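You operate a simulated robot arm through the tools that you are given. There is no shell and no other tool.

You are at the controls of a simulated two-armed robot. One attempt, no reset.

TASK
Seal the red and the blue pocket case and stand them in the tray with yellow handles.
Fine: hold each case while you screw its valve round to the white seat mark.

Only the result counts: the job must be done as asked and must still hold three seconds after the hand-in. Knocking over, shifting, dropping, spilling or breaking anything else fails it. Lids that push on must go on centred and level and be pressed home; caps that screw on are set level and turned clockwise until they are tight.

THE ROBOT
Two 7-joint arms with two-finger parallel grippers on one trunk, on a base that moves. Base frame: it is fixed to the floor where the robot stands at the start and does not move with it; the origin is under the middle of the robot, x ahead of it, y to its left, z up; the surface under the hand at the start is at about z = 740. Lengths are in mm, angles in degrees, forces in N, time in s.
The left shoulder is at the start at [70, 177, 1045], the right one opposite. With the tool pointing down near the work surface each hand reaches from about 300 to 740 mm from the robot's upright axis, wherever it stands, measured 20 degrees to its own side. Places, roughly: black tray with red handles (60x29x5 cm) [700, 1100, 700]; blue pocket case (18x9x6 cm) [500, -400, 800]; grey pocket case (18x9x6 cm) [900, -400, 1400]; red pocket case (18x9x6 cm) [500, -100, 800]; tray [500, 400, 700]; valve of the blue pocket case [500, -500, 800]; valve of the red pocket case [500, -100, 800]; valve of the yellow pocket case [500, -800, 800]; yellow pocket case (18x9x6 cm) [500, -700, 800]. Payload 3.43 kg a hand.
The tool frame of a hand sits at the grasp point between the pads (the TCP): z along the fingers, y along the line on which they close. The tips reach 30 mm beyond it. Largest opening 94 mm; finger width 28, thickness 10; the body of the gripper, 50 by 96 mm, starts 55 mm behind the TCP.
Orientation is that of the tool frame in the base frame, as [roll, pitch, yaw] about the fixed x, y, z axes, in that order (R = Rz(yaw) Ry(pitch) Rx(roll)). With the fingers straight down and closing along the base's y, the tool's x points along the base's -x, its y along +y and its z along -z.

THE INTERFACE
- The arms move only by the tool play_rows. It takes "left_series", "right_series" or both (then of equal length, played together; a hand with none holds still); each is a list of rows, each an object of numbers (a shift or turn left out is 0, a gripper value left out holds the last): "dx", "dy", "dz": the shift along the tool's x, y, z in m; "ax", "ay", "az": the turn, a rotation vector about the tool's x, y, z in degrees; "claw": the finger opening in m, from 0 to 0.094. In form: [{"dx": .., "dy": .., "dz": .., "ax": .., "ay": .., "az": .., "claw": ..}, ...]. A call has 1 to 20 rows; each row shifts and turns the commanded pose from where the row before left it, along the tool's axes as they then stand. Rows are played at 5 a second. More than 50 mm and 8.6 degrees between two rows, or a gripper value outside its range, and nothing of the call is played. A pose out of reach is approached as far as the arm can. The call stops where the force on the tool passes 70 N (or 10 N more than at its start, if that is more) or the arm is blocked; 0.2 s more then pass. The fingers move at their own pace (about 153 mm/s each) and stop on an object; they squeeze with about 35 N. The grip force told is the motor's: it shows also when the fingers shut on nothing. Time passes only in rows, and 0.2 s behind the last, so rows that do not move let the fingers close. It gives the time, the measured TCP pose, the force on the tool (base axes), the opening and the grip force at its end, in the units of the frame above (readings bear some noise), with the torque about the TCP (base axes, N m) and any sound that the robot's microphone picked up.
- Cameras (640 x 400 px; columns grow to the right, rows downward): "scene" is now at [136.9, -7.3, 1361.7]; the picture's right is [-0.06, -1.00, -0.00], its down [-0.59, 0.04, -0.80] and it looks along [0.80, -0.05, -0.60] (base axes); focal length 231 px, centre (320, 200). "left" rides on the left gripper at [76, -14, -103] in its tool frame; the picture's right is [0.18, 0.98, 0.00], its down [-0.75, 0.14, -0.64] and it looks along [-0.63, 0.12, 0.77] (tool axes); focal length 243 px, centre (320, 200). "right" rides on the right gripper at [76, 14, -102] in its tool frame; the picture's right is [-0.18, 0.98, 0.00], its down [-0.75, -0.14, -0.64] and it looks along [-0.63, -0.12, 0.77] (tool axes); focal length 243 px, centre (320, 200). There is no depth. A picture from a camera that has moved, and an enlarged one, comes with that camera's place and axes in the base frame and with its lens.
- grab_frame(camera): a new picture of that camera. The clock stands still meanwhile.
- slide_trunk(by): slides the trunk up (or, below 0, down) by that many mm; the arms and the scene camera ride with it, the base frame stays. It gives what a move gives, with no picture.
- base_move(legs): drives the robot by 1 to 6 legs, each [ahead, turn to the left] in mm and degrees, along the robot's own axes; the way and the turn of a leg run together, so that a leg with both is an arc; at most 1500 mm and 180 degrees a leg. The arms and the cameras ride along, it lands a little off, and it stops where it bumps. It gives what a move gives.
- aim_head(pan, tilt): turns the head with the scene camera to pan (to the left, within 86 degrees either way) and tilt (down, from -29 to 69), counted from straight ahead of the robot. It gives what a move gives.
- zoom(camera, box): a new picture of the part [left, top, right, bottom] of that camera's present view, enlarged. The clock stands still meanwhile.
- job_done(): hands the job in; it is judged then, once.

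Places have to be worked out from the pictures, the camera data and where the tool is seen. Open the grippers and draw the arms clear of the work before you hand the job in, unless the task says otherwise.

The tools are called after "Request:" by a JSON object that holds its "name" and its "arguments". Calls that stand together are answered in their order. play_rows: Moves the arms, as the interface text tells. Its arguments: {"type":"object","properties":{"left_series":{"type":"array","items":{"type":"object","properties":{"dx":{"type":"number"},"dy":{"type":"number"},"dz":{"type":"number"},"ax":{"type":"number"},"ay":{"type":"number"},"az":{"type":"number"},"claw":{"type":"number"}}}},"right_series":{"type":"array","items":{"type":"object","properties":{"dx":{"type":"number"},"dy":{"type":"number"},"dz":{"type":"number"},"ax":{"type":"number"},"ay":{"type":"number"},"az":{"type":"number"},"claw":{"type":"number"}}}}},"required":[]} The other tools are called the same way: slide_trunk (by) moves the trunk up or down; base_move (legs) drives the base; aim_head (pan, tilt) turns the head that bears the scene camera; grab_frame (camera) takes a picture; zoom (camera, box) takes an enlarged picture of a part of a camera's view; job_done () hands the job in.

At the start:

```text
t: 0.0
left_tcp_pos: [567.3, 108.3, 1154.0]
left_orientation: [-180.0, 0.0, 180.0]
left_ft_force: [0.2, 0.7, -0.7]
left_torque: [-0.02, 0.0, -0.04]
left_gripper_width: 94.1
left_grasp_force: 0.0
right_tcp_pos: [441.3, -282.3, 1084.7]
right_orientation: [180.0, 0.0, 180.0]
right_ft_force: [-0.2, 0.2, 0.6]
right_torque: [0.02, 0.0, -0.01]
right_gripper_width: 93.9
right_grasp_force: 0.0
trunk travel left (down, up): [-625.0, 215.0]
robot x, y, heading: [1.1, -0.2, -0.0]
head pan, tilt (commanded): [-3.5, 36.5]
```

scene: 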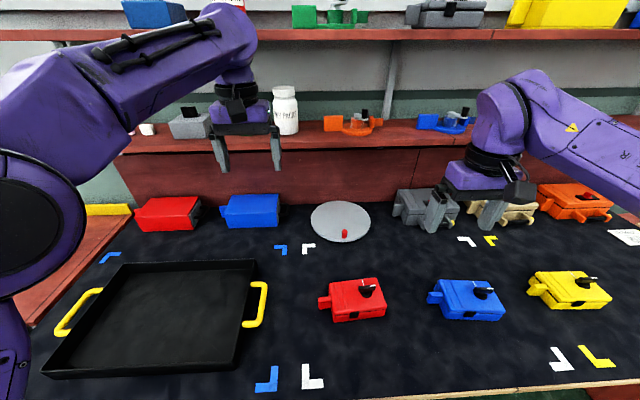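
right: 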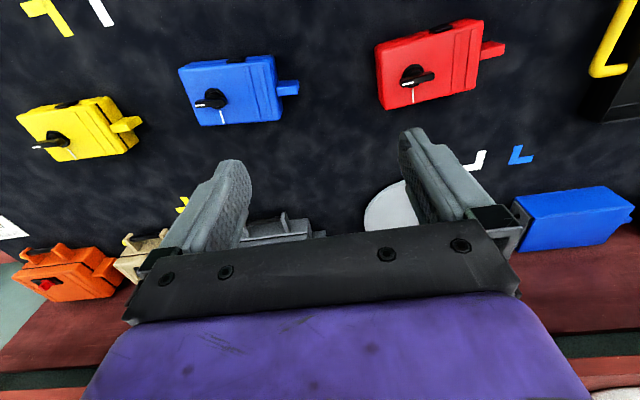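
left: 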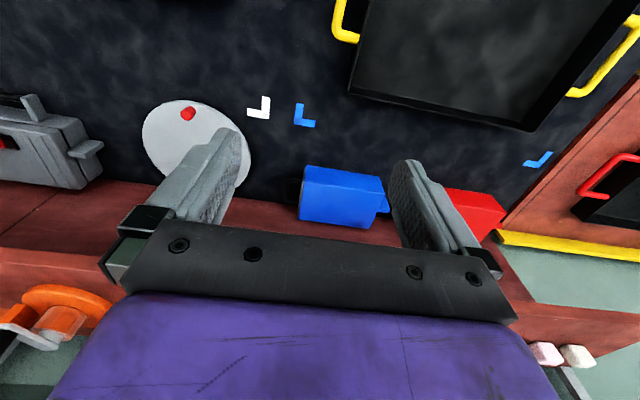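

I begin by looking closely at the red and blue cases and the tray, to learn the shape of the valves and their seat marks.

Request:
{"name": "zoom", "arguments": {"camera": "scene", "box": [300, 250, 420, 340]}}

Request:
{"name": "zoom", "arguments": {"camera": "scene", "box": [410, 250, 530, 340]}}

Request:
{"name": "zoom", "arguments": {"camera": "right", "box": [360, 10, 520, 120]}}

Request:
{"name": "zoom", "arguments": {"camera": "right", "box": [160, 40, 320, 140]}}

```text
4.44 times, centred on (360, 295) of scene
camera zoom: at [136.9, -7.3, 1361.7], right [-0.06, -1.0, 0.0], down [-0.59, 0.04, -0.8], along [0.8, -0.05, -0.6], focal length 1028 px, centre (142, -222)
```

zoom: 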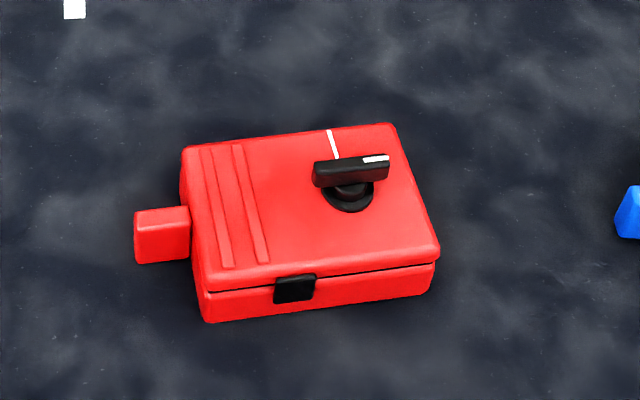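

```text
4.44 times, centred on (470, 295) of scene
camera zoom: at [136.9, -7.3, 1361.7], right [-0.06, -1.0, 0.0], down [-0.59, 0.04, -0.8], along [0.8, -0.05, -0.6], focal length 1028 px, centre (-347, -222)
```

zoom: 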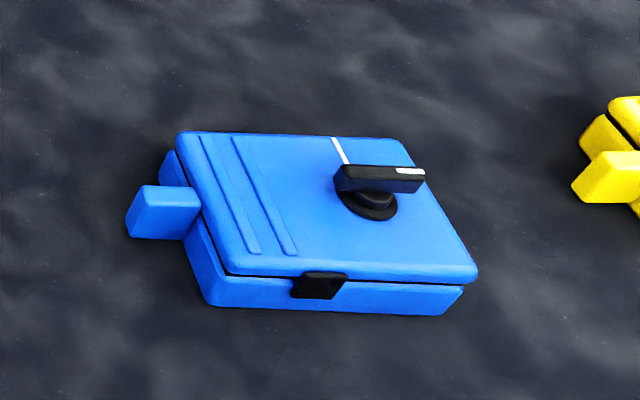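

```text
3.64 times, centred on (440, 65) of right
camera zoom: at [366.8, -268.8, 1188.2], right [0.18, 0.98, 0.0], down [0.75, -0.14, 0.64], along [0.63, -0.12, -0.77], focal length 882 px, centre (-116, 691)
```

zoom: 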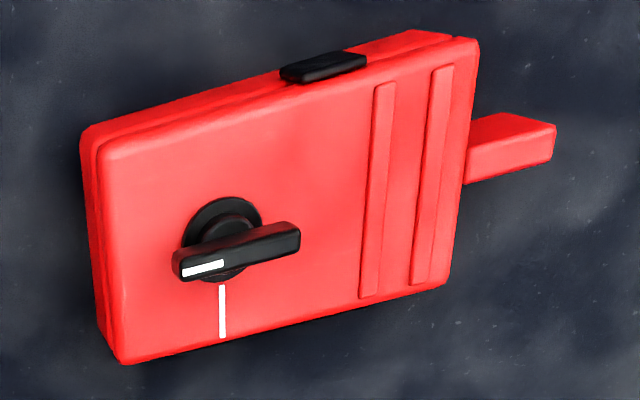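

```text
4.00 times, centred on (240, 90) of right
camera zoom: at [366.8, -268.8, 1188.2], right [0.18, 0.98, 0.0], down [0.75, -0.14, 0.64], along [0.63, -0.12, -0.77], focal length 970 px, centre (640, 640)
```

zoom: 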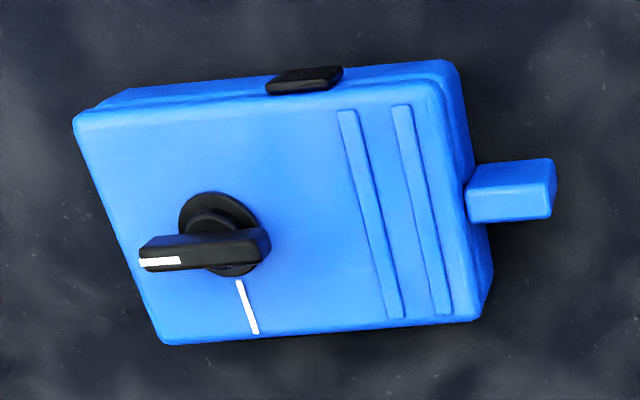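

The red and blue valves' white-tipped bars point to the right (-y), and the seat marks run away from the robot (+x). I look at the other cases, the tray and the markings for comparison.

Request:
{"name": "zoom", "arguments": {"camera": "scene", "box": [500, 170, 640, 320]}}

Request:
{"name": "zoom", "arguments": {"camera": "scene", "box": [30, 180, 290, 390]}}

Request:
{"name": "zoom", "arguments": {"camera": "scene", "box": [280, 0, 640, 150]}}

Request:
{"name": "zoom", "arguments": {"camera": "right", "box": [0, 60, 160, 320]}}

```text
2.67 times, centred on (570, 245) of scene
camera zoom: at [136.9, -7.3, 1361.7], right [-0.06, -1.0, 0.0], down [-0.59, 0.04, -0.8], along [0.8, -0.05, -0.6], focal length 617 px, centre (-347, 80)
```

zoom: 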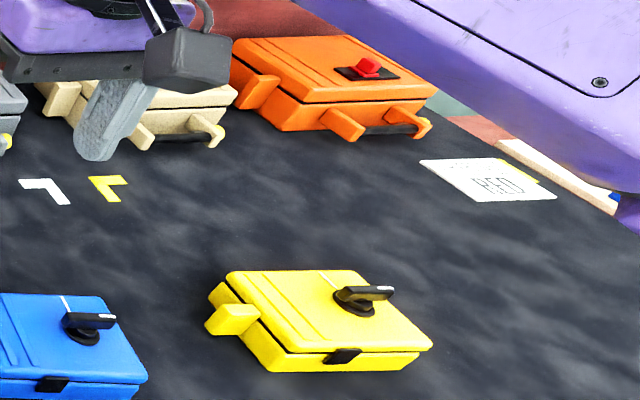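

```text
1.90 times, centred on (160, 285) of scene
camera zoom: at [136.9, -7.3, 1361.7], right [-0.06, -1.0, 0.0], down [-0.59, 0.04, -0.8], along [0.8, -0.05, -0.6], focal length 440 px, centre (625, 38)
```

zoom: 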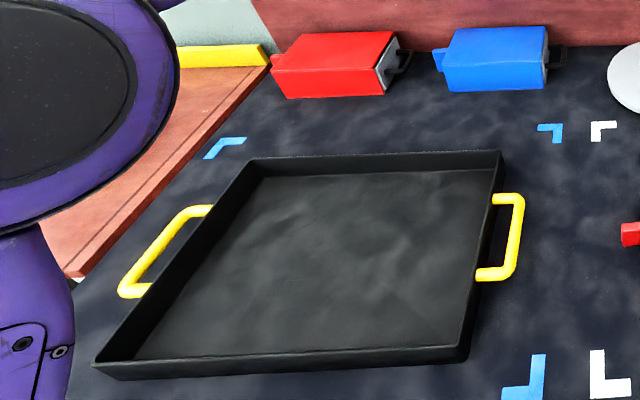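

```text
1.78 times, centred on (460, 75) of scene
camera zoom: at [136.9, -7.3, 1361.7], right [-0.06, -1.0, 0.0], down [-0.59, 0.04, -0.8], along [0.8, -0.05, -0.6], focal length 411 px, centre (71, 422)
```

zoom: 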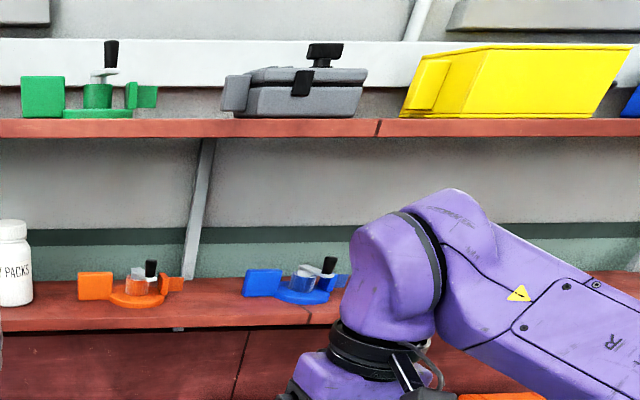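

```text
1.54 times, centred on (80, 190) of right
camera zoom: at [366.8, -268.8, 1188.2], right [0.18, 0.98, 0.0], down [0.75, -0.14, 0.64], along [0.63, -0.12, -0.77], focal length 373 px, centre (689, 215)
```

zoom: 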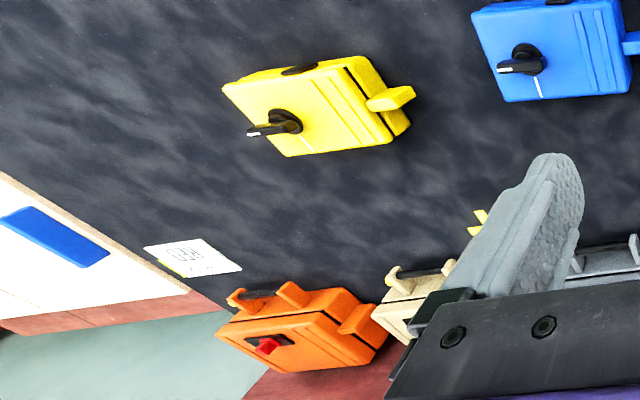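

There is a paper card on the table at the right; I zoom on it and on the grey shelf case for hints.

Request:
{"name": "zoom", "arguments": {"camera": "scene", "box": [590, 220, 640, 255]}}

Request:
{"name": "zoom", "arguments": {"camera": "scene", "box": [400, 0, 490, 40]}}

Request:
{"name": "aim_head", "arguments": {"pan": -30, "tilt": 40}}

```text
11.43 times, centred on (615, 238) of scene
camera zoom: at [136.9, -7.3, 1361.7], right [-0.06, -1.0, 0.0], down [-0.59, 0.04, -0.8], along [0.8, -0.05, -0.6], focal length 2642 px, centre (-3051, -229)
```

zoom: 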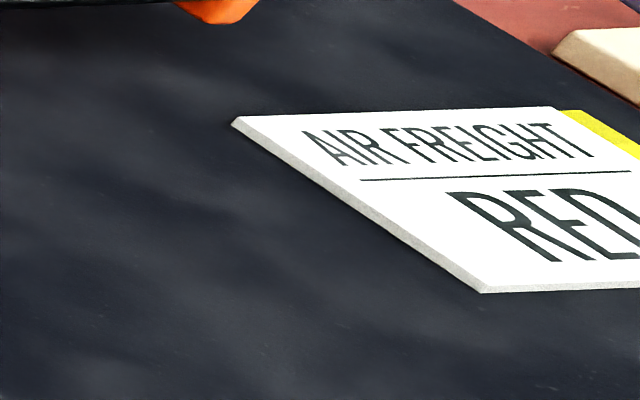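

```text
7.11 times, centred on (445, 20) of scene
camera zoom: at [136.9, -7.3, 1361.7], right [-0.06, -1.0, 0.0], down [-0.59, 0.04, -0.8], along [0.8, -0.05, -0.6], focal length 1644 px, centre (-569, 1480)
```

zoom: 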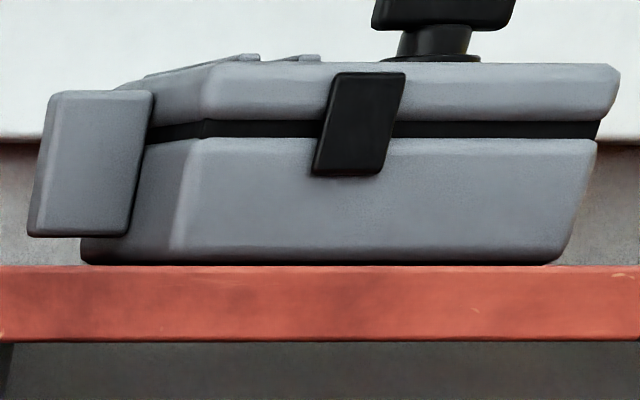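

```text
t: 0.9
left_tcp_pos: [567.4, 108.0, 1154.8]
left_orientation: [-180.0, 0.0, 180.0]
left_ft_force: [0.1, 0.4, 0.0]
left_torque: [-0.01, -0.04, -0.03]
left_gripper_width: 94.1
left_grasp_force: 0.1
right_tcp_pos: [442.8, -282.5, 1084.0]
right_orientation: [179.9, 0.0, 180.0]
right_ft_force: [-0.3, -0.2, -0.3]
right_torque: [-0.02, -0.02, 0.0]
right_gripper_width: 94.1
right_grasp_force: 0.0
trunk travel left (down, up): [-625.0, 215.0]
robot x, y, heading: [1.5, -1.3, 0.1]
head pan, tilt (commanded): [-30.0, 40.0]
```

The grey case shows the lid is already down with a latch, so only the valve has to be turned. I look at the card and the whole right side with the head turned.

Request:
{"name": "grab_frame", "arguments": {"camera": "scene"}}

```text
taken
camera scene: at [123.6, -44.4, 1356.5], right [-0.5, -0.87, 0.0], down [-0.56, 0.32, -0.77], along [0.66, -0.38, -0.64], focal length 231 px, centre (320, 200)
```

scene: 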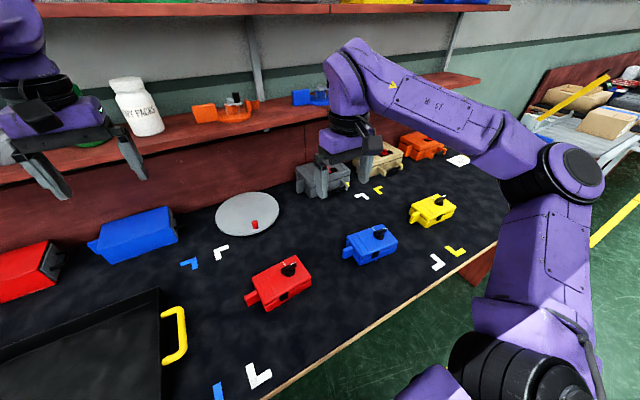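

I zoom on the card and on the cases from this view.

Request:
{"name": "zoom", "arguments": {"camera": "scene", "box": [430, 145, 490, 180]}}

Request:
{"name": "zoom", "arguments": {"camera": "scene", "box": [230, 220, 410, 330]}}

```text
10.67 times, centred on (460, 162) of scene
camera zoom: at [123.6, -44.4, 1356.5], right [-0.5, -0.87, 0.0], down [-0.56, 0.32, -0.77], along [0.66, -0.38, -0.64], focal length 2466 px, centre (-1173, 600)
```

zoom: 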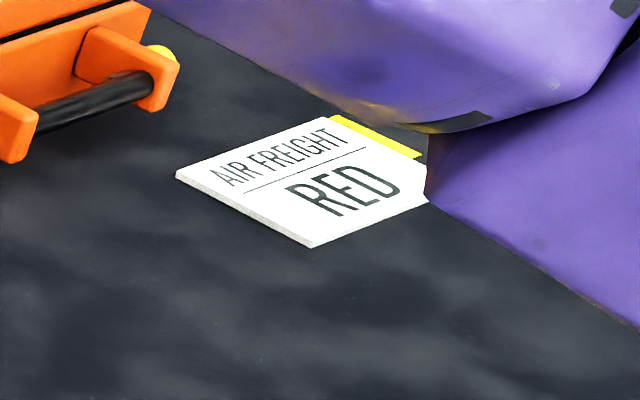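

```text
3.56 times, centred on (320, 275) of scene
camera zoom: at [123.6, -44.4, 1356.5], right [-0.5, -0.87, 0.0], down [-0.56, 0.32, -0.77], along [0.66, -0.38, -0.64], focal length 822 px, centre (320, -67)
```

zoom: 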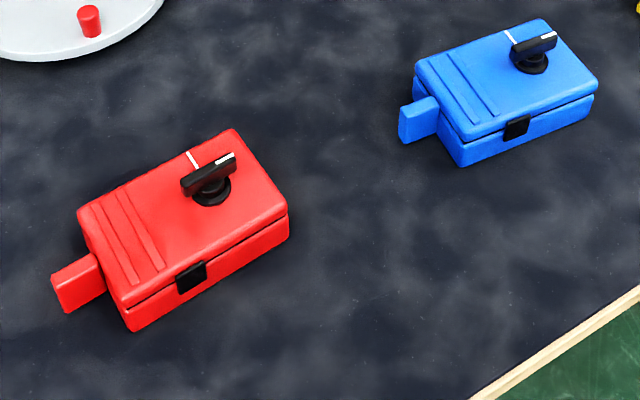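

The lids are shut, the valve bars need about a quarter turn, and each case has a grip lug on its +y side (red lug at about [472,-38,770], red valve at about [480,-151,800]). I first bring the left hand toward a point above the red lug, turning it so the fingers close along x.

Request:
{"name": "play_rows", "arguments": {"left_series": [{"dx": 0.0184, "dy": -0.0176, "dz": 0.036}, {"dx": 0.0184, "dy": -0.0176, "dz": 0.036}, {"dx": 0.0184, "dy": -0.0176, "dz": 0.036}, {"dx": 0.0184, "dy": -0.0176, "dz": 0.036}, {"dx": 0.0184, "dy": -0.0176, "dz": 0.036}, {"az": 7.5}, {"az": 7.5}, {"az": 7.5}, {"az": 7.5}, {"az": 7.5}, {"az": 7.5}, {"az": 7.5}, {"az": 7.5}, {"az": 7.5}, {"az": 7.5}, {"az": 7.5}, {"az": 7.5}]}}

Request:
{"name": "grab_frame", "arguments": {"camera": "left"}}

Request:
{"name": "grab_frame", "arguments": {"camera": "scene"}}

```text
t: 4.5
left_tcp_pos: [474.6, 21.0, 974.6]
left_orientation: [180.0, -0.1, 89.9]
left_ft_force: [-0.6, -0.6, 0.6]
left_torque: [0.02, 0.03, 0.01]
left_gripper_width: 93.8
left_grasp_force: 0.0
right_tcp_pos: [442.0, -281.9, 1085.1]
right_orientation: [-180.0, 0.0, -180.0]
right_ft_force: [-0.4, 0.3, 0.4]
right_torque: [0.02, 0.02, 0.02]
right_gripper_width: 94.1
right_grasp_force: 0.0
trunk travel left (down, up): [-625.0, 215.0]
robot x, y, heading: [0.0, -1.8, -0.1]
head pan, tilt (commanded): [-30.0, 40.0]
```

```text
taken
camera left: at [460.7, 95.9, 1076.1], right [0.98, 0.18, 0.0], down [0.14, -0.75, 0.64], along [0.12, -0.63, -0.77], focal length 243 px, centre (320, 200)
```

left: 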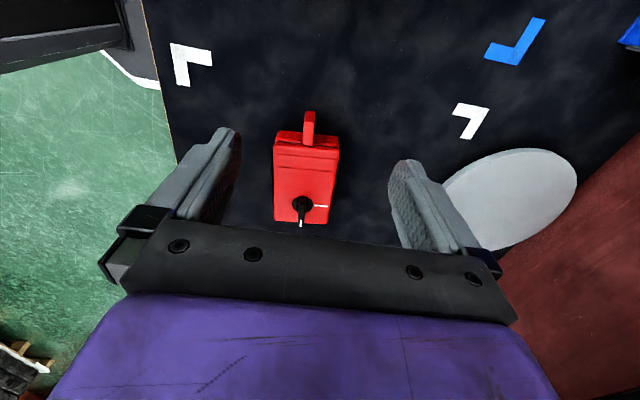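

```text
taken
camera scene: at [123.6, -44.3, 1356.5], right [-0.5, -0.87, 0.0], down [-0.56, 0.32, -0.77], along [0.66, -0.38, -0.64], focal length 231 px, centre (320, 200)
```

scene: 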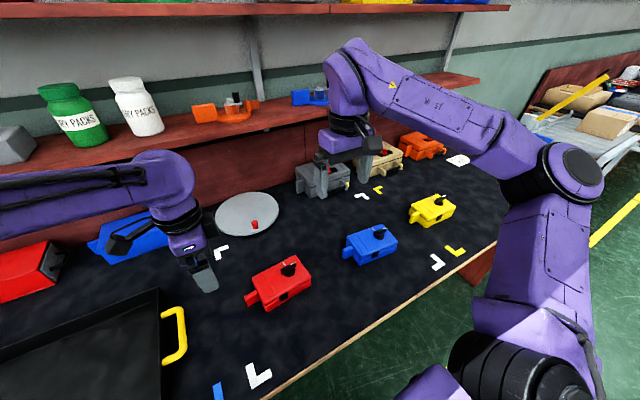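

The left hand reached its turned pose. I zoom on the red case in the left camera to measure the lug and the valve.

Request:
{"name": "zoom", "arguments": {"camera": "left", "box": [250, 100, 362, 240]}}

```text
2.86 times, centred on (306, 170) of left
camera zoom: at [460.7, 95.9, 1076.1], right [0.98, 0.18, 0.0], down [0.14, -0.75, 0.64], along [0.12, -0.63, -0.77], focal length 693 px, centre (360, 286)
```

zoom: 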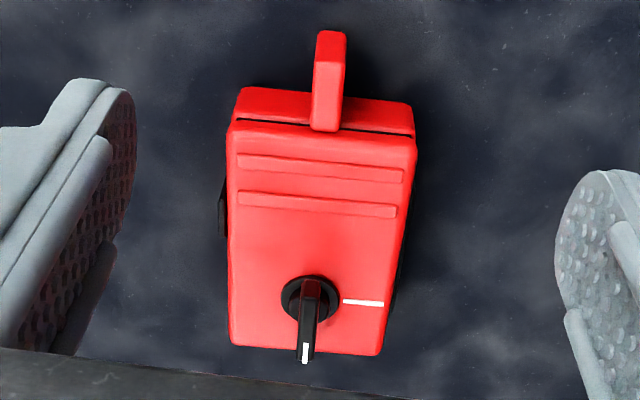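

From the two cameras I get: red lid top about z=791, case yawed about +4°, lug centred near [472,-37], 13 mm thick, valve axis near [480,-150]. Now I bring the right hand above the red valve, turning it so its fingers close across the bar, to get a close look.

Request:
{"name": "play_rows", "arguments": {"right_series": [{"dx": -0.0095, "dy": 0.033, "dz": 0.03}, {"dx": -0.0095, "dy": 0.033, "dz": 0.03}, {"dx": -0.0095, "dy": 0.033, "dz": 0.03}, {"dx": -0.0095, "dy": 0.033, "dz": 0.03}, {"az": 7.8}, {"az": 7.8}, {"az": 7.8}, {"az": 7.8}, {"az": 7.8}, {"az": 7.8}, {"az": 7.8}, {"az": 7.8}, {"az": 7.8}, {"az": 7.8}, {"az": 8.0}]}}

Request:
{"name": "grab_frame", "arguments": {"camera": "right"}}

Request:
{"name": "grab_frame", "arguments": {"camera": "scene"}}

```text
t: 7.7
left_tcp_pos: [474.4, 19.6, 972.9]
left_orientation: [-180.0, 0.0, 90.1]
left_ft_force: [0.4, -0.3, -1.2]
left_torque: [-0.01, 0.01, 0.0]
left_gripper_width: 93.9
left_grasp_force: 0.2
right_tcp_pos: [645.9, -248.6, 937.2]
right_orientation: [-179.6, 0.9, 129.8]
right_ft_force: [0.3, -0.7, 0.8]
right_torque: [0.0, -0.01, -0.01]
right_gripper_width: 93.9
right_grasp_force: 0.0
right hand out of reach, approached as far as the arm can: row 5, 6, 7, 8, 9, 10, 11, 12, 13, 14, 15
trunk travel left (down, up): [-625.0, 215.0]
robot x, y, heading: [2.2, -1.4, 0.1]
head pan, tilt (commanded): [-30.0, 40.0]
```

```text
taken
camera right: at [608.9, -180.8, 1039.9], right [0.87, 0.49, -0.01], down [0.37, -0.66, 0.65], along [0.32, -0.57, -0.76], focal length 243 px, centre (320, 200)
```

right: 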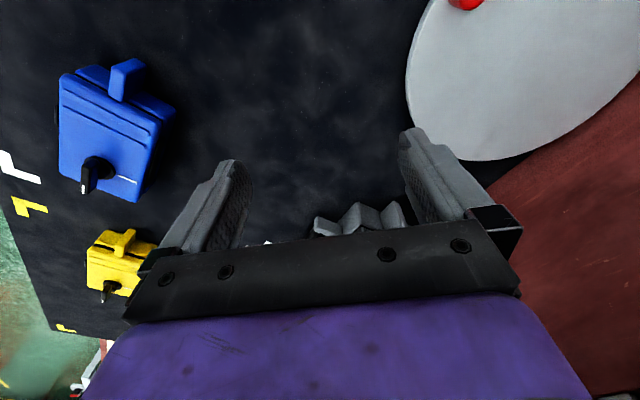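

```text
taken
camera scene: at [123.6, -44.4, 1356.5], right [-0.5, -0.87, 0.0], down [-0.56, 0.32, -0.77], along [0.66, -0.38, -0.64], focal length 231 px, centre (320, 200)
```

scene: 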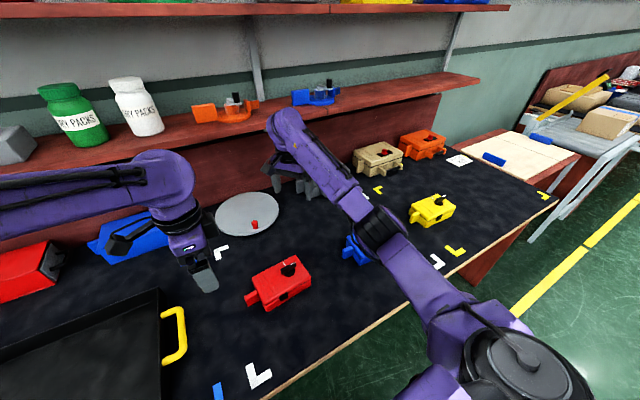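

The right wrist cannot turn that way (it stopped at yaw 130 and drifted). I send one null row to see what the commanded pose is now.

Request:
{"name": "play_rows", "arguments": {"right_series": [{"az": -4}, {"az": -4}]}}

```text
t: 8.3
left_tcp_pos: [475.6, 19.9, 974.6]
left_orientation: [-180.0, 0.1, 90.0]
left_ft_force: [0.4, -0.3, 0.3]
left_torque: [-0.03, 0.01, 0.02]
left_gripper_width: 94.0
left_grasp_force: 0.0
right_tcp_pos: [646.4, -248.6, 937.8]
right_orientation: [-179.4, 0.7, 138.0]
right_ft_force: [-0.7, 0.1, -0.1]
right_torque: [0.04, 0.02, -0.02]
right_gripper_width: 94.0
right_grasp_force: 0.1
trunk travel left (down, up): [-625.0, 215.0]
robot x, y, heading: [1.8, 0.8, 0.2]
head pan, tilt (commanded): [-30.0, 40.0]
```

The commanded pose restarts from where the arm really is. The right wrist is limited below yaw ~180, so I'll go the other way round: turn back to 180, return over the valve, then later turn to about 274.

Request:
{"name": "play_rows", "arguments": {"right_series": [{"dz": -0.015, "az": -7}, {"dz": -0.015, "az": -7}, {"az": -7}, {"az": -7}, {"az": -7}, {"az": -7.3}, {"dx": 0.033, "dy": 0.02}, {"dx": 0.033, "dy": 0.02}, {"dx": 0.033, "dy": 0.02}, {"dx": 0.033, "dy": 0.02}, {"dx": 0.033, "dy": 0.02}]}}

```text
t: 10.7
left_tcp_pos: [475.1, 20.5, 974.0]
left_orientation: [180.0, 0.0, 90.0]
left_ft_force: [0.3, -0.2, -0.3]
left_torque: [-0.04, -0.02, -0.04]
left_gripper_width: 94.1
left_grasp_force: 0.0
right_tcp_pos: [478.1, -148.5, 964.5]
right_orientation: [-179.0, 0.2, -179.8]
right_ft_force: [-1.1, 0.5, -0.6]
right_torque: [-0.03, 0.01, 0.01]
right_gripper_width: 94.0
right_grasp_force: 0.1
trunk travel left (down, up): [-625.0, 215.0]
robot x, y, heading: [-1.4, -1.0, -0.0]
head pan, tilt (commanded): [-30.0, 40.0]
```

Now I turn the right hand counter-clockwise (seen from above) to yaw ≈ 274, keeping it above the valve.

Request:
{"name": "play_rows", "arguments": {"right_series": [{"az": -7.8}, {"az": -7.8}, {"az": -7.8}, {"az": -7.8}, {"az": -7.8}, {"az": -7.8}, {"az": -7.8}, {"az": -7.8}, {"az": -7.8}, {"az": -7.8}, {"az": -7.8}, {"az": -7.8}]}}

Request:
{"name": "grab_frame", "arguments": {"camera": "right"}}

Request:
{"name": "grab_frame", "arguments": {"camera": "scene"}}

```text
t: 13.3
left_tcp_pos: [474.8, 19.4, 974.2]
left_orientation: [179.9, -0.1, 90.0]
left_ft_force: [-0.8, 0.4, -0.6]
left_torque: [0.02, 0.01, 0.0]
left_gripper_width: 94.2
left_grasp_force: 0.1
right_tcp_pos: [481.1, -150.4, 964.9]
right_orientation: [-179.8, -1.0, -85.9]
right_ft_force: [-0.7, -0.7, 0.2]
right_torque: [0.0, 0.0, 0.01]
right_gripper_width: 94.0
right_grasp_force: 0.0
trunk travel left (down, up): [-625.0, 215.0]
robot x, y, heading: [1.7, -0.8, -0.4]
head pan, tilt (commanded): [-30.0, 40.0]
```

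```text
taken
camera right: at [472.1, -225.8, 1070.0], right [-0.99, 0.12, -0.01], down [0.09, 0.77, 0.63], along [0.08, 0.62, -0.78], focal length 243 px, centre (320, 200)
```

right: 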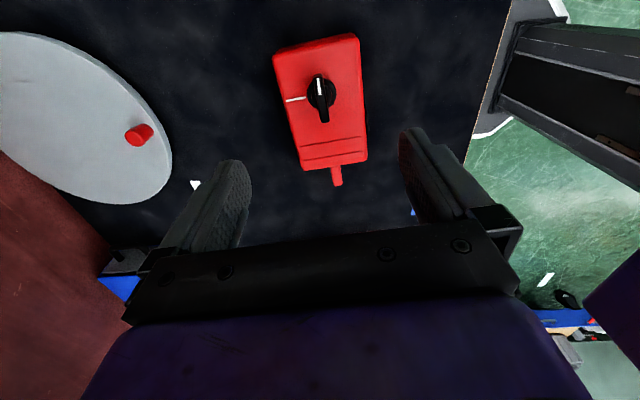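

```text
taken
camera scene: at [123.4, -44.4, 1356.5], right [-0.5, -0.87, 0.0], down [-0.56, 0.32, -0.77], along [0.66, -0.38, -0.64], focal length 231 px, centre (320, 200)
```

scene: 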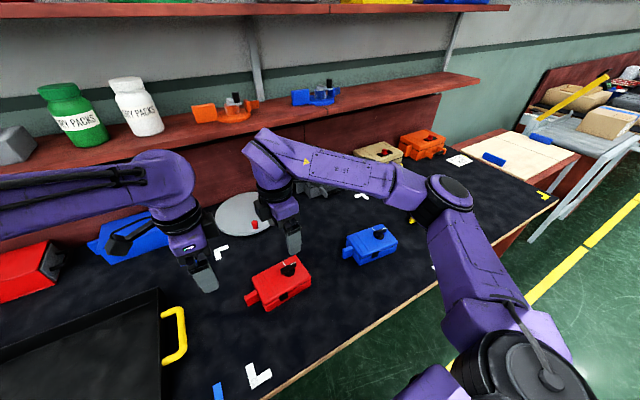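

The right hand at yaw 274 works. I test in the air, in small batches, whether it can continue the quarter turn CCW to yaw ≈ 364.

Request:
{"name": "play_rows", "arguments": {"right_series": [{"az": -8}, {"az": -8}, {"az": -8}, {"az": -8}, {"az": -8}]}}

Request:
{"name": "zoom", "arguments": {"camera": "left", "box": [250, 100, 362, 240]}}

```text
t: 14.5
left_tcp_pos: [476.1, 19.0, 973.7]
left_orientation: [-179.9, 0.0, 89.9]
left_ft_force: [0.4, -0.7, 0.4]
left_torque: [0.01, 0.0, 0.02]
left_gripper_width: 94.0
left_grasp_force: 0.1
right_tcp_pos: [478.7, -149.8, 966.7]
right_orientation: [179.3, -0.8, -46.1]
right_ft_force: [0.1, 0.7, 0.8]
right_torque: [0.02, 0.02, 0.03]
right_gripper_width: 94.2
right_grasp_force: 0.0
trunk travel left (down, up): [-625.0, 215.0]
robot x, y, heading: [0.7, -0.4, 0.2]
head pan, tilt (commanded): [-30.0, 40.0]
```

```text
2.86 times, centred on (306, 170) of left
camera zoom: at [460.4, 95.9, 1076.2], right [0.98, 0.18, 0.0], down [0.14, -0.75, 0.64], along [0.12, -0.63, -0.77], focal length 693 px, centre (360, 286)
```

zoom: 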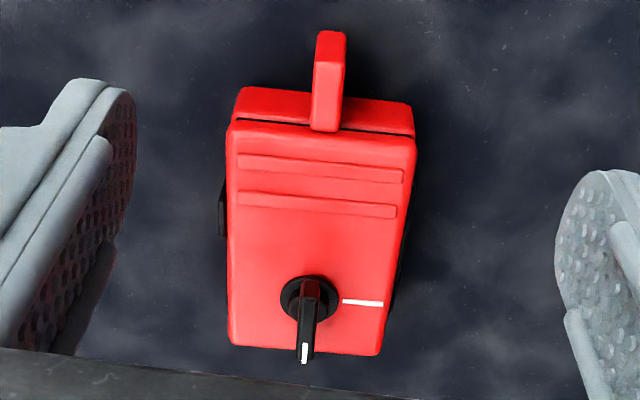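

Yaw 314 reached with no drift; I continue the test to about 364.

Request:
{"name": "play_rows", "arguments": {"right_series": [{"az": -8}, {"az": -8}, {"az": -8}, {"az": -8}, {"az": -8}, {"az": -8}, {"az": -6}]}}

Request:
{"name": "grab_frame", "arguments": {"camera": "right"}}

```text
t: 16.1
left_tcp_pos: [475.4, 20.8, 974.3]
left_orientation: [-179.9, -0.1, 90.0]
left_ft_force: [0.1, -0.5, 0.3]
left_torque: [0.01, 0.0, 0.01]
left_gripper_width: 94.0
left_grasp_force: 0.0
right_tcp_pos: [480.2, -149.9, 964.8]
right_orientation: [179.1, 0.0, 8.0]
right_ft_force: [0.4, -0.6, -0.4]
right_torque: [0.01, 0.02, 0.0]
right_gripper_width: 94.1
right_grasp_force: 0.1
trunk travel left (down, up): [-625.0, 215.0]
robot x, y, heading: [-0.6, -1.2, 0.1]
head pan, tilt (commanded): [-30.0, 40.0]
```

```text
taken
camera right: at [558.6, -152.2, 1069.3], right [-0.05, -1.0, 0.02], down [-0.77, 0.05, 0.64], along [-0.64, 0.02, -0.77], focal length 243 px, centre (320, 200)
```

right: 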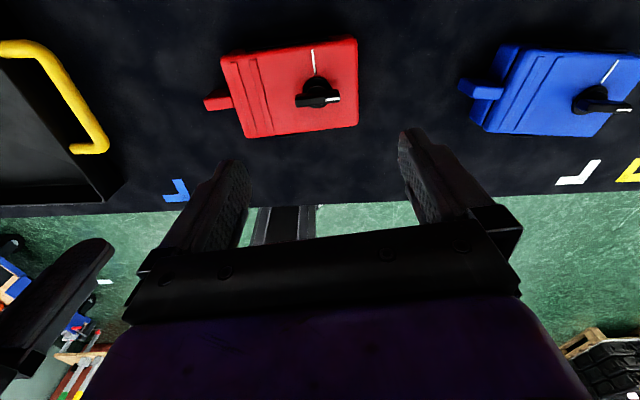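

Full turn is reachable. I use this view for a third bearing on the valve, then turn back.

Request:
{"name": "zoom", "arguments": {"camera": "right", "box": [200, 20, 380, 150]}}

Request:
{"name": "play_rows", "arguments": {"right_series": [{"az": 8}, {"az": 8}, {"az": 8}, {"az": 8}, {"az": 8}, {"az": 8}, {"az": 8}, {"az": 8}, {"az": 8}, {"az": 8}, {"az": 8}, {"az": 6}]}}

Request:
{"name": "zoom", "arguments": {"camera": "right", "box": [240, 20, 400, 200]}}

```text
3.08 times, centred on (290, 85) of right
camera zoom: at [558.6, -152.2, 1069.3], right [-0.05, -1.0, 0.02], down [-0.77, 0.05, 0.64], along [-0.64, 0.02, -0.77], focal length 746 px, centre (412, 554)
```

zoom: 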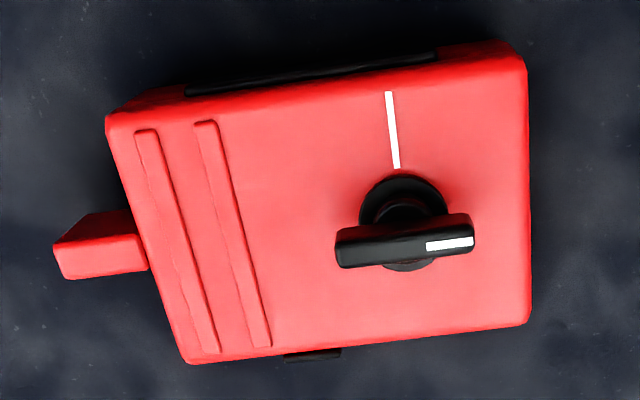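

```text
t: 18.7
left_tcp_pos: [475.3, 19.6, 974.4]
left_orientation: [180.0, 0.0, 90.0]
left_ft_force: [0.5, -0.2, -0.4]
left_torque: [-0.05, 0.03, 0.02]
left_gripper_width: 94.1
left_grasp_force: 0.0
right_tcp_pos: [478.6, -150.1, 965.9]
right_orientation: [-179.9, -1.0, -86.3]
right_ft_force: [0.9, 0.1, 0.2]
right_torque: [0.0, 0.02, 0.03]
right_gripper_width: 94.2
right_grasp_force: 0.0
trunk travel left (down, up): [-625.0, 215.0]
robot x, y, heading: [-0.2, 0.1, 0.1]
head pan, tilt (commanded): [-30.0, 40.0]
```

```text
2.22 times, centred on (320, 110) of right
camera zoom: at [471.5, -225.5, 1070.4], right [-0.99, 0.12, -0.01], down [0.09, 0.77, 0.63], along [0.08, 0.62, -0.78], focal length 539 px, centre (320, 400)
```

zoom: 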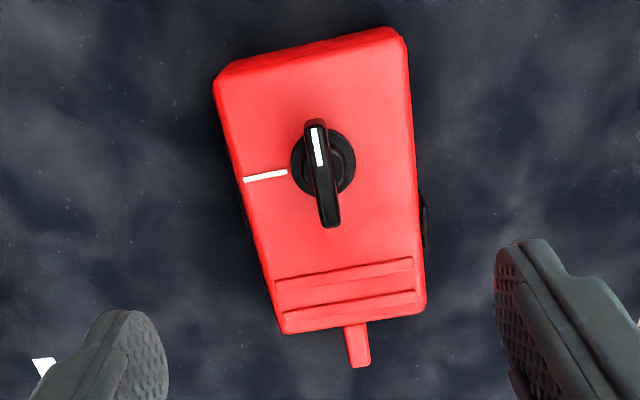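

The three bearings agree: red valve axis ≈ [480.3,-150.3], lid z≈791, bar top ≈ 815-820, bar and case yawed ≈ +4.4°, lug ≈ [472,-37] with top z≈782. I turn the left hand to match (yaw 94.4, tilted 20° so its body leans away) and part-close it; the right hand corrects its 1° tilt.

Request:
{"name": "play_rows", "arguments": {"left_series": [{"az": -4.4, "claw": 0.05}, {"ay": -6.7}, {"ay": -6.7}, {"ay": -6.6}], "right_series": [{"ay": -1.0, "dz": -0.03}, {"az": -0.7, "dz": -0.03}, {}, {}]}}

```text
t: 19.7
left_tcp_pos: [474.5, 21.5, 974.4]
left_orientation: [-180.0, 20.1, 94.4]
left_ft_force: [-0.1, -0.4, -0.3]
left_torque: [-0.02, -0.02, 0.02]
left_gripper_width: 50.1
left_grasp_force: 0.1
right_tcp_pos: [480.4, -147.8, 1025.4]
right_orientation: [-179.9, 0.0, -85.5]
right_ft_force: [-0.1, 0.3, 0.1]
right_torque: [-0.01, 0.0, 0.0]
right_gripper_width: 94.1
right_grasp_force: 0.1
trunk travel left (down, up): [-625.0, 215.0]
robot x, y, heading: [-0.0, 0.3, 0.3]
head pan, tilt (commanded): [-30.0, 40.0]
```

Left hand tilted properly. I lower it toward the red lug, stopping about 60 mm above the grip height to look.

Request:
{"name": "play_rows", "arguments": {"left_series": [{"dx": 0.001, "dy": -0.00196, "dz": 0.0353}, {"dx": 0.001, "dy": -0.00196, "dz": 0.0353}, {"dx": 0.001, "dy": -0.00196, "dz": 0.0353}, {"dx": 0.001, "dy": -0.00196, "dz": 0.0353}, {}]}}

Request:
{"name": "grab_frame", "arguments": {"camera": "left"}}

Request:
{"name": "grab_frame", "arguments": {"camera": "right"}}

```text
t: 20.9
left_tcp_pos: [470.3, -24.5, 838.6]
left_orientation: [179.9, 20.0, 94.4]
left_ft_force: [-0.2, -0.2, -0.6]
left_torque: [-0.01, 0.01, 0.02]
left_gripper_width: 50.1
left_grasp_force: 0.0
right_tcp_pos: [479.8, -148.4, 1027.0]
right_orientation: [-179.9, 0.1, -85.4]
right_ft_force: [-0.1, 0.5, 0.5]
right_torque: [-0.05, -0.01, 0.01]
right_gripper_width: 94.1
right_grasp_force: 0.1
trunk travel left (down, up): [-625.0, 215.0]
robot x, y, heading: [-1.8, -0.8, -0.0]
head pan, tilt (commanded): [-30.0, 40.0]
```

```text
taken
camera left: at [447.6, 80.6, 909.2], right [0.97, 0.25, -0.06], down [0.18, -0.48, 0.86], along [0.18, -0.84, -0.5], focal length 243 px, centre (320, 200)
```

left: 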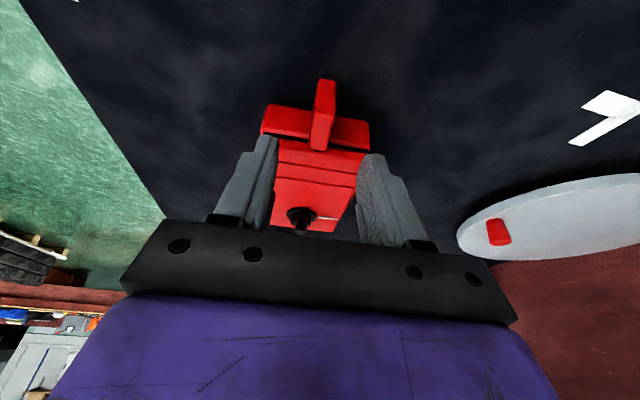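

```text
taken
camera right: at [472.4, -226.2, 1128.9], right [-0.99, 0.11, 0.0], down [0.08, 0.76, 0.64], along [0.07, 0.64, -0.77], focal length 243 px, centre (320, 200)
```

right: 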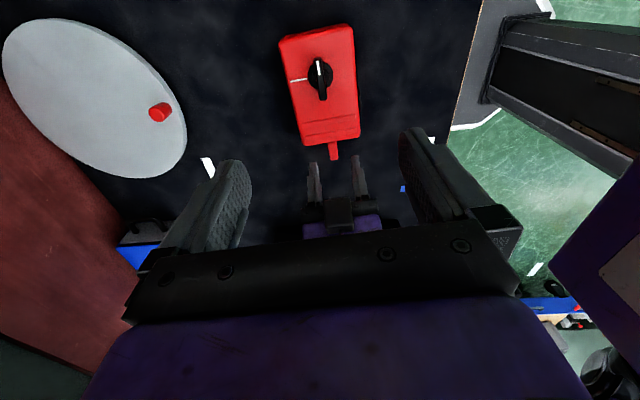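

The left fingers straddle the line of the lug. I lower straight down by 60 mm to the grip height.

Request:
{"name": "play_rows", "arguments": {"left_series": [{"dx": 0.00684, "dz": 0.0188}, {"dx": 0.00684, "dz": 0.0188}, {"dx": 0.00684, "dz": 0.0188}, {}]}}

Request:
{"name": "zoom", "arguments": {"camera": "right", "box": [240, 0, 420, 240]}}

Request:
{"name": "zoom", "arguments": {"camera": "left", "box": [200, 40, 440, 260]}}

```text
t: 21.9
left_tcp_pos: [470.7, -25.6, 781.0]
left_orientation: [-180.0, 19.9, 94.4]
left_ft_force: [-0.4, 0.1, -0.1]
left_torque: [-0.01, 0.01, 0.0]
left_gripper_width: 50.0
left_grasp_force: 0.0
right_tcp_pos: [480.7, -148.6, 1025.0]
right_orientation: [-180.0, 0.1, -85.5]
right_ft_force: [0.3, -0.2, -0.3]
right_torque: [0.0, -0.01, -0.03]
right_gripper_width: 94.0
right_grasp_force: 0.1
trunk travel left (down, up): [-625.0, 215.0]
robot x, y, heading: [-0.6, -5.3, 0.0]
head pan, tilt (commanded): [-30.0, 40.0]
```

```text
1.67 times, centred on (330, 120) of right
camera zoom: at [472.6, -226.5, 1128.7], right [-0.99, 0.11, 0.0], down [0.08, 0.76, 0.64], along [0.07, 0.64, -0.77], focal length 404 px, centre (303, 333)
```

zoom: 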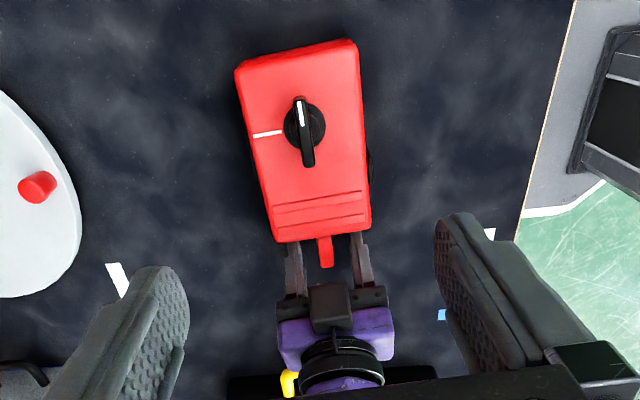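

```text
1.82 times, centred on (320, 150) of left
camera zoom: at [447.4, 79.8, 849.6], right [0.97, 0.25, -0.06], down [0.18, -0.48, 0.86], along [0.18, -0.84, -0.5], focal length 441 px, centre (320, 291)
```

zoom: 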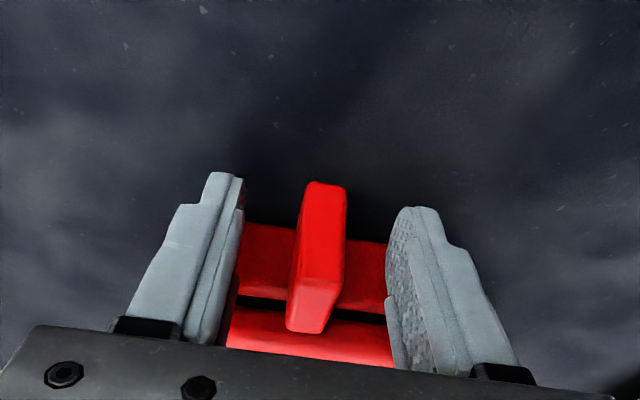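

The lug sits midway between the left fingers. I close the left gripper on it.

Request:
{"name": "play_rows", "arguments": {"left_series": [{"claw": 0.03}, {"claw": 0.02}, {"claw": 0.0}, {"claw": 0.0}, {"claw": 0.0}]}}

Request:
{"name": "zoom", "arguments": {"camera": "right", "box": [240, 0, 420, 240]}}

```text
t: 23.1
left_tcp_pos: [471.1, -24.6, 781.1]
left_orientation: [180.0, 20.0, 94.4]
left_ft_force: [-0.8, 0.5, 0.2]
left_torque: [-0.03, 0.03, -0.03]
left_gripper_width: 17.7
left_grasp_force: 34.8
right_tcp_pos: [480.1, -147.9, 1025.6]
right_orientation: [-180.0, 0.0, -85.5]
right_ft_force: [0.0, -0.5, -0.2]
right_torque: [-0.02, -0.02, 0.01]
right_gripper_width: 94.1
right_grasp_force: 0.1
trunk travel left (down, up): [-625.0, 215.0]
robot x, y, heading: [-0.9, 2.3, 0.1]
head pan, tilt (commanded): [-30.0, 40.0]
```

```text
1.67 times, centred on (330, 120) of right
camera zoom: at [473.0, -226.6, 1128.5], right [-0.99, 0.11, 0.0], down [0.08, 0.76, 0.64], along [0.07, 0.64, -0.77], focal length 404 px, centre (303, 333)
```

zoom: 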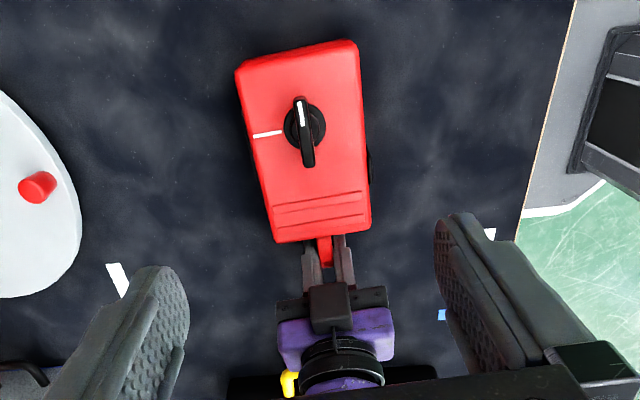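

The left hand now holds the red lug (17.7 mm). I lower the right hand over the valve to just above the bar, fingers opened to 40 mm.

Request:
{"name": "play_rows", "arguments": {"right_series": [{"dx": 0.0021, "dz": 0.04, "claw": 0.045}, {"dz": 0.04}, {"dz": 0.04}, {"dz": 0.035}, {}]}}

Request:
{"name": "grab_frame", "arguments": {"camera": "right"}}

Request:
{"name": "zoom", "arguments": {"camera": "scene", "box": [220, 220, 340, 320]}}

```text
t: 24.3
left_tcp_pos: [470.7, -24.1, 780.6]
left_orientation: [-180.0, 20.0, 94.4]
left_ft_force: [0.0, -0.1, -0.1]
left_torque: [-0.01, -0.01, 0.0]
left_gripper_width: 17.5
left_grasp_force: 35.0
right_tcp_pos: [480.7, -150.2, 869.1]
right_orientation: [-179.9, 0.1, -85.5]
right_ft_force: [0.2, -0.1, 0.7]
right_torque: [0.03, 0.0, -0.04]
right_gripper_width: 45.2
right_grasp_force: 0.1
trunk travel left (down, up): [-625.0, 215.0]
robot x, y, heading: [2.4, 1.9, 0.1]
head pan, tilt (commanded): [-30.0, 40.0]
```

```text
taken
camera right: at [473.7, -228.3, 973.3], right [-0.99, 0.11, 0.0], down [0.08, 0.76, 0.64], along [0.07, 0.64, -0.77], focal length 243 px, centre (320, 200)
```

right: 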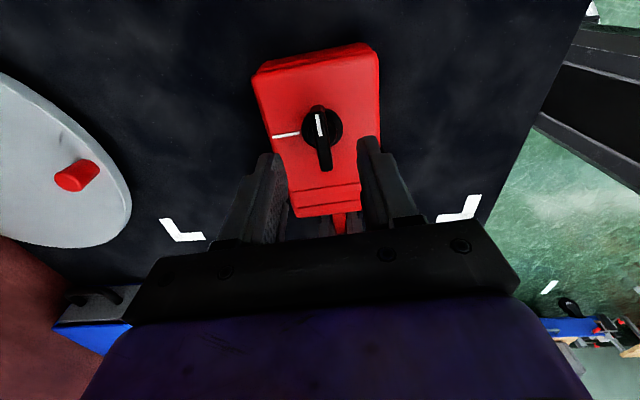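

```text
4.00 times, centred on (280, 270) of scene
camera zoom: at [123.5, -44.5, 1356.5], right [-0.5, -0.87, 0.0], down [-0.56, 0.32, -0.77], along [0.66, -0.38, -0.64], focal length 925 px, centre (480, -80)
```

zoom: 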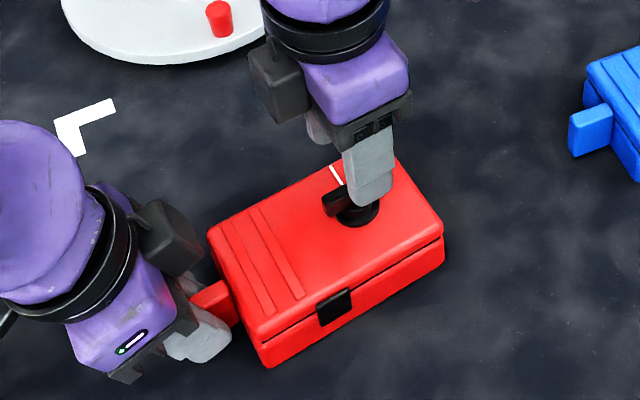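

Everything lines up: bar is centred between the right fingers. I lower to TCP z≈828 (tips ≈ 798, just above the lid), watching the force.

Request:
{"name": "play_rows", "arguments": {"right_series": [{"dz": 0.015}, {"dz": 0.015}, {"dz": 0.011}, {}]}}

Request:
{"name": "grab_frame", "arguments": {"camera": "right"}}

Request:
{"name": "zoom", "arguments": {"camera": "scene", "box": [220, 220, 340, 320]}}

```text
t: 25.3
left_tcp_pos: [470.0, -24.4, 780.0]
left_orientation: [179.9, 20.0, 94.4]
left_ft_force: [0.4, -0.1, 0.3]
left_torque: [-0.01, 0.0, 0.03]
left_gripper_width: 17.9
left_grasp_force: 35.1
right_tcp_pos: [479.8, -151.0, 828.7]
right_orientation: [-179.9, 0.1, -85.5]
right_ft_force: [0.5, -0.2, 0.3]
right_torque: [0.0, 0.0, 0.02]
right_gripper_width: 45.1
right_grasp_force: 0.0
trunk travel left (down, up): [-625.0, 215.0]
robot x, y, heading: [2.5, 3.7, -0.1]
head pan, tilt (commanded): [-30.0, 40.0]
```

```text
taken
camera right: at [473.3, -228.6, 932.2], right [-0.99, 0.11, 0.0], down [0.08, 0.76, 0.64], along [0.07, 0.64, -0.77], focal length 243 px, centre (320, 200)
```

right: 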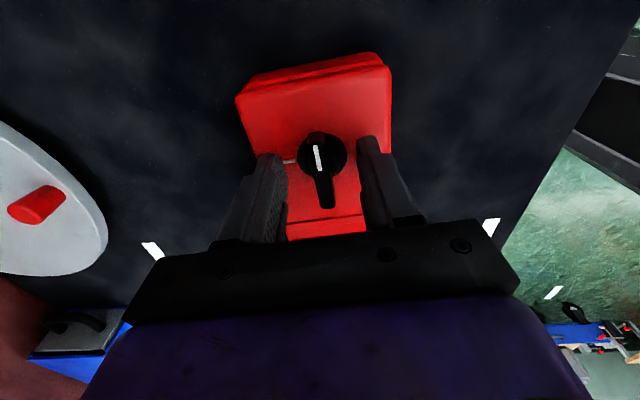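

```text
4.00 times, centred on (280, 270) of scene
camera zoom: at [123.6, -44.4, 1356.5], right [-0.5, -0.87, 0.0], down [-0.56, 0.32, -0.77], along [0.66, -0.38, -0.64], focal length 925 px, centre (480, -80)
```

zoom: 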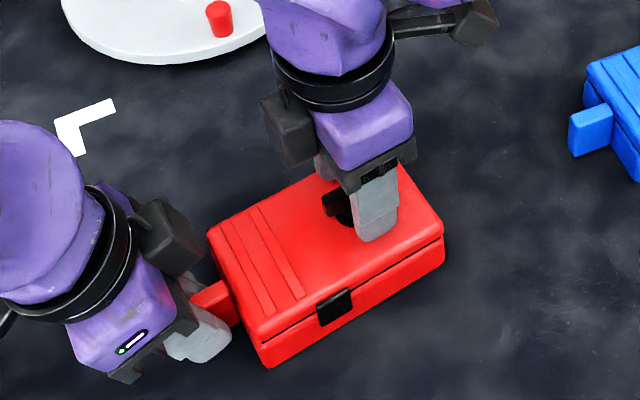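

The TCP sits on the valve axis with no contact force. I close the right fingers on the bar.

Request:
{"name": "play_rows", "arguments": {"right_series": [{"claw": 0.03}, {"claw": 0.02}, {"claw": 0.0}, {"claw": 0.0}, {"claw": 0.0}]}}

Request:
{"name": "grab_frame", "arguments": {"camera": "right"}}

```text
t: 26.5
left_tcp_pos: [470.3, -26.1, 780.3]
left_orientation: [180.0, 19.9, 94.5]
left_ft_force: [1.1, 0.5, 0.5]
left_torque: [-0.04, -0.02, 0.03]
left_gripper_width: 17.5
left_grasp_force: 34.8
right_tcp_pos: [480.8, -151.2, 829.1]
right_orientation: [-179.9, -0.1, -85.5]
right_ft_force: [-0.9, -0.6, -0.2]
right_torque: [-0.04, 0.04, 0.05]
right_gripper_width: 20.0
right_grasp_force: 34.7
trunk travel left (down, up): [-625.0, 215.0]
robot x, y, heading: [4.2, -1.7, 0.3]
head pan, tilt (commanded): [-30.0, 40.0]
```

```text
taken
camera right: at [473.3, -228.6, 932.2], right [-0.99, 0.11, 0.0], down [0.08, 0.76, 0.64], along [0.07, 0.64, -0.77], focal length 243 px, centre (320, 200)
```

right: 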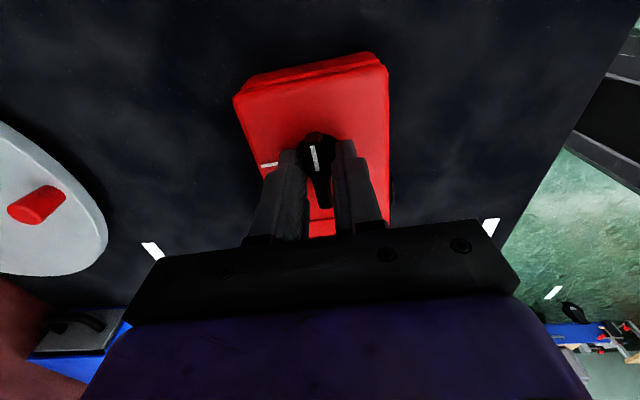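

Closed at 20 mm with full grip force, a bit wider than I estimated for the bar. I zoom to see what the fingers are touching.

Request:
{"name": "zoom", "arguments": {"camera": "right", "box": [260, 110, 390, 240]}}

Request:
{"name": "zoom", "arguments": {"camera": "scene", "box": [280, 240, 340, 290]}}

```text
3.08 times, centred on (325, 175) of right
camera zoom: at [473.3, -228.6, 932.2], right [-0.99, 0.11, 0.0], down [0.08, 0.76, 0.64], along [0.07, 0.64, -0.77], focal length 746 px, centre (305, 277)
```

zoom: 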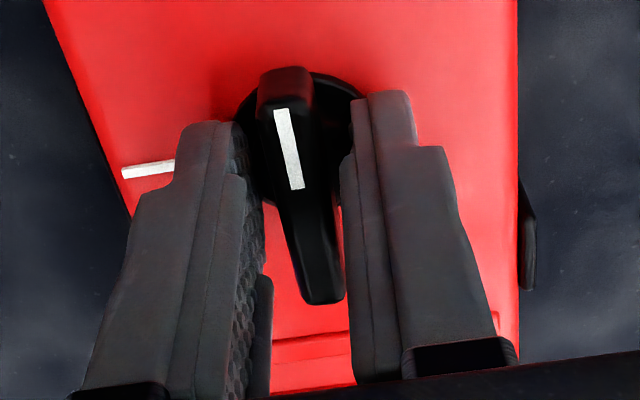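

```text
8.00 times, centred on (310, 265) of scene
camera zoom: at [123.7, -44.5, 1356.5], right [-0.5, -0.87, 0.0], down [-0.56, 0.32, -0.77], along [0.66, -0.38, -0.64], focal length 1850 px, centre (400, -320)
```

zoom: 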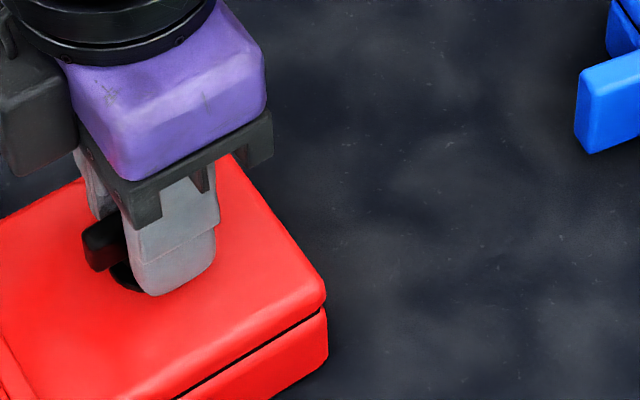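

The fingertips are clamping the 20 mm stem below the bar, not the bar itself. I open, rise about 6 mm and close again on the bar.

Request:
{"name": "play_rows", "arguments": {"right_series": [{"claw": 0.04}, {"claw": 0.04}, {"dz": -0.007}, {}, {"claw": 0.02}, {"claw": 0.0}, {"claw": 0.0}, {"claw": 0.0}]}}

Request:
{"name": "zoom", "arguments": {"camera": "right", "box": [260, 110, 390, 240]}}

```text
t: 28.3
left_tcp_pos: [471.0, -25.4, 779.8]
left_orientation: [180.0, 20.1, 94.4]
left_ft_force: [1.2, -0.5, -1.5]
left_torque: [0.05, -0.02, 0.01]
left_gripper_width: 17.5
left_grasp_force: 34.3
right_tcp_pos: [480.6, -149.6, 836.1]
right_orientation: [-179.8, -0.1, -85.5]
right_ft_force: [-1.3, 0.6, 1.0]
right_torque: [0.1, 0.08, 0.04]
right_gripper_width: 9.2
right_grasp_force: 35.2
trunk travel left (down, up): [-625.0, 215.0]
robot x, y, heading: [-0.7, -0.7, -0.1]
head pan, tilt (commanded): [-30.0, 40.0]
```

```text
3.08 times, centred on (325, 175) of right
camera zoom: at [473.4, -228.5, 939.4], right [-0.99, 0.11, 0.0], down [0.08, 0.76, 0.64], along [0.07, 0.64, -0.77], focal length 746 px, centre (305, 277)
```

zoom: 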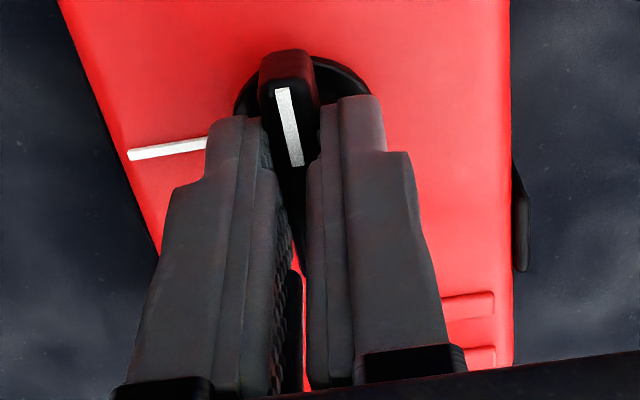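

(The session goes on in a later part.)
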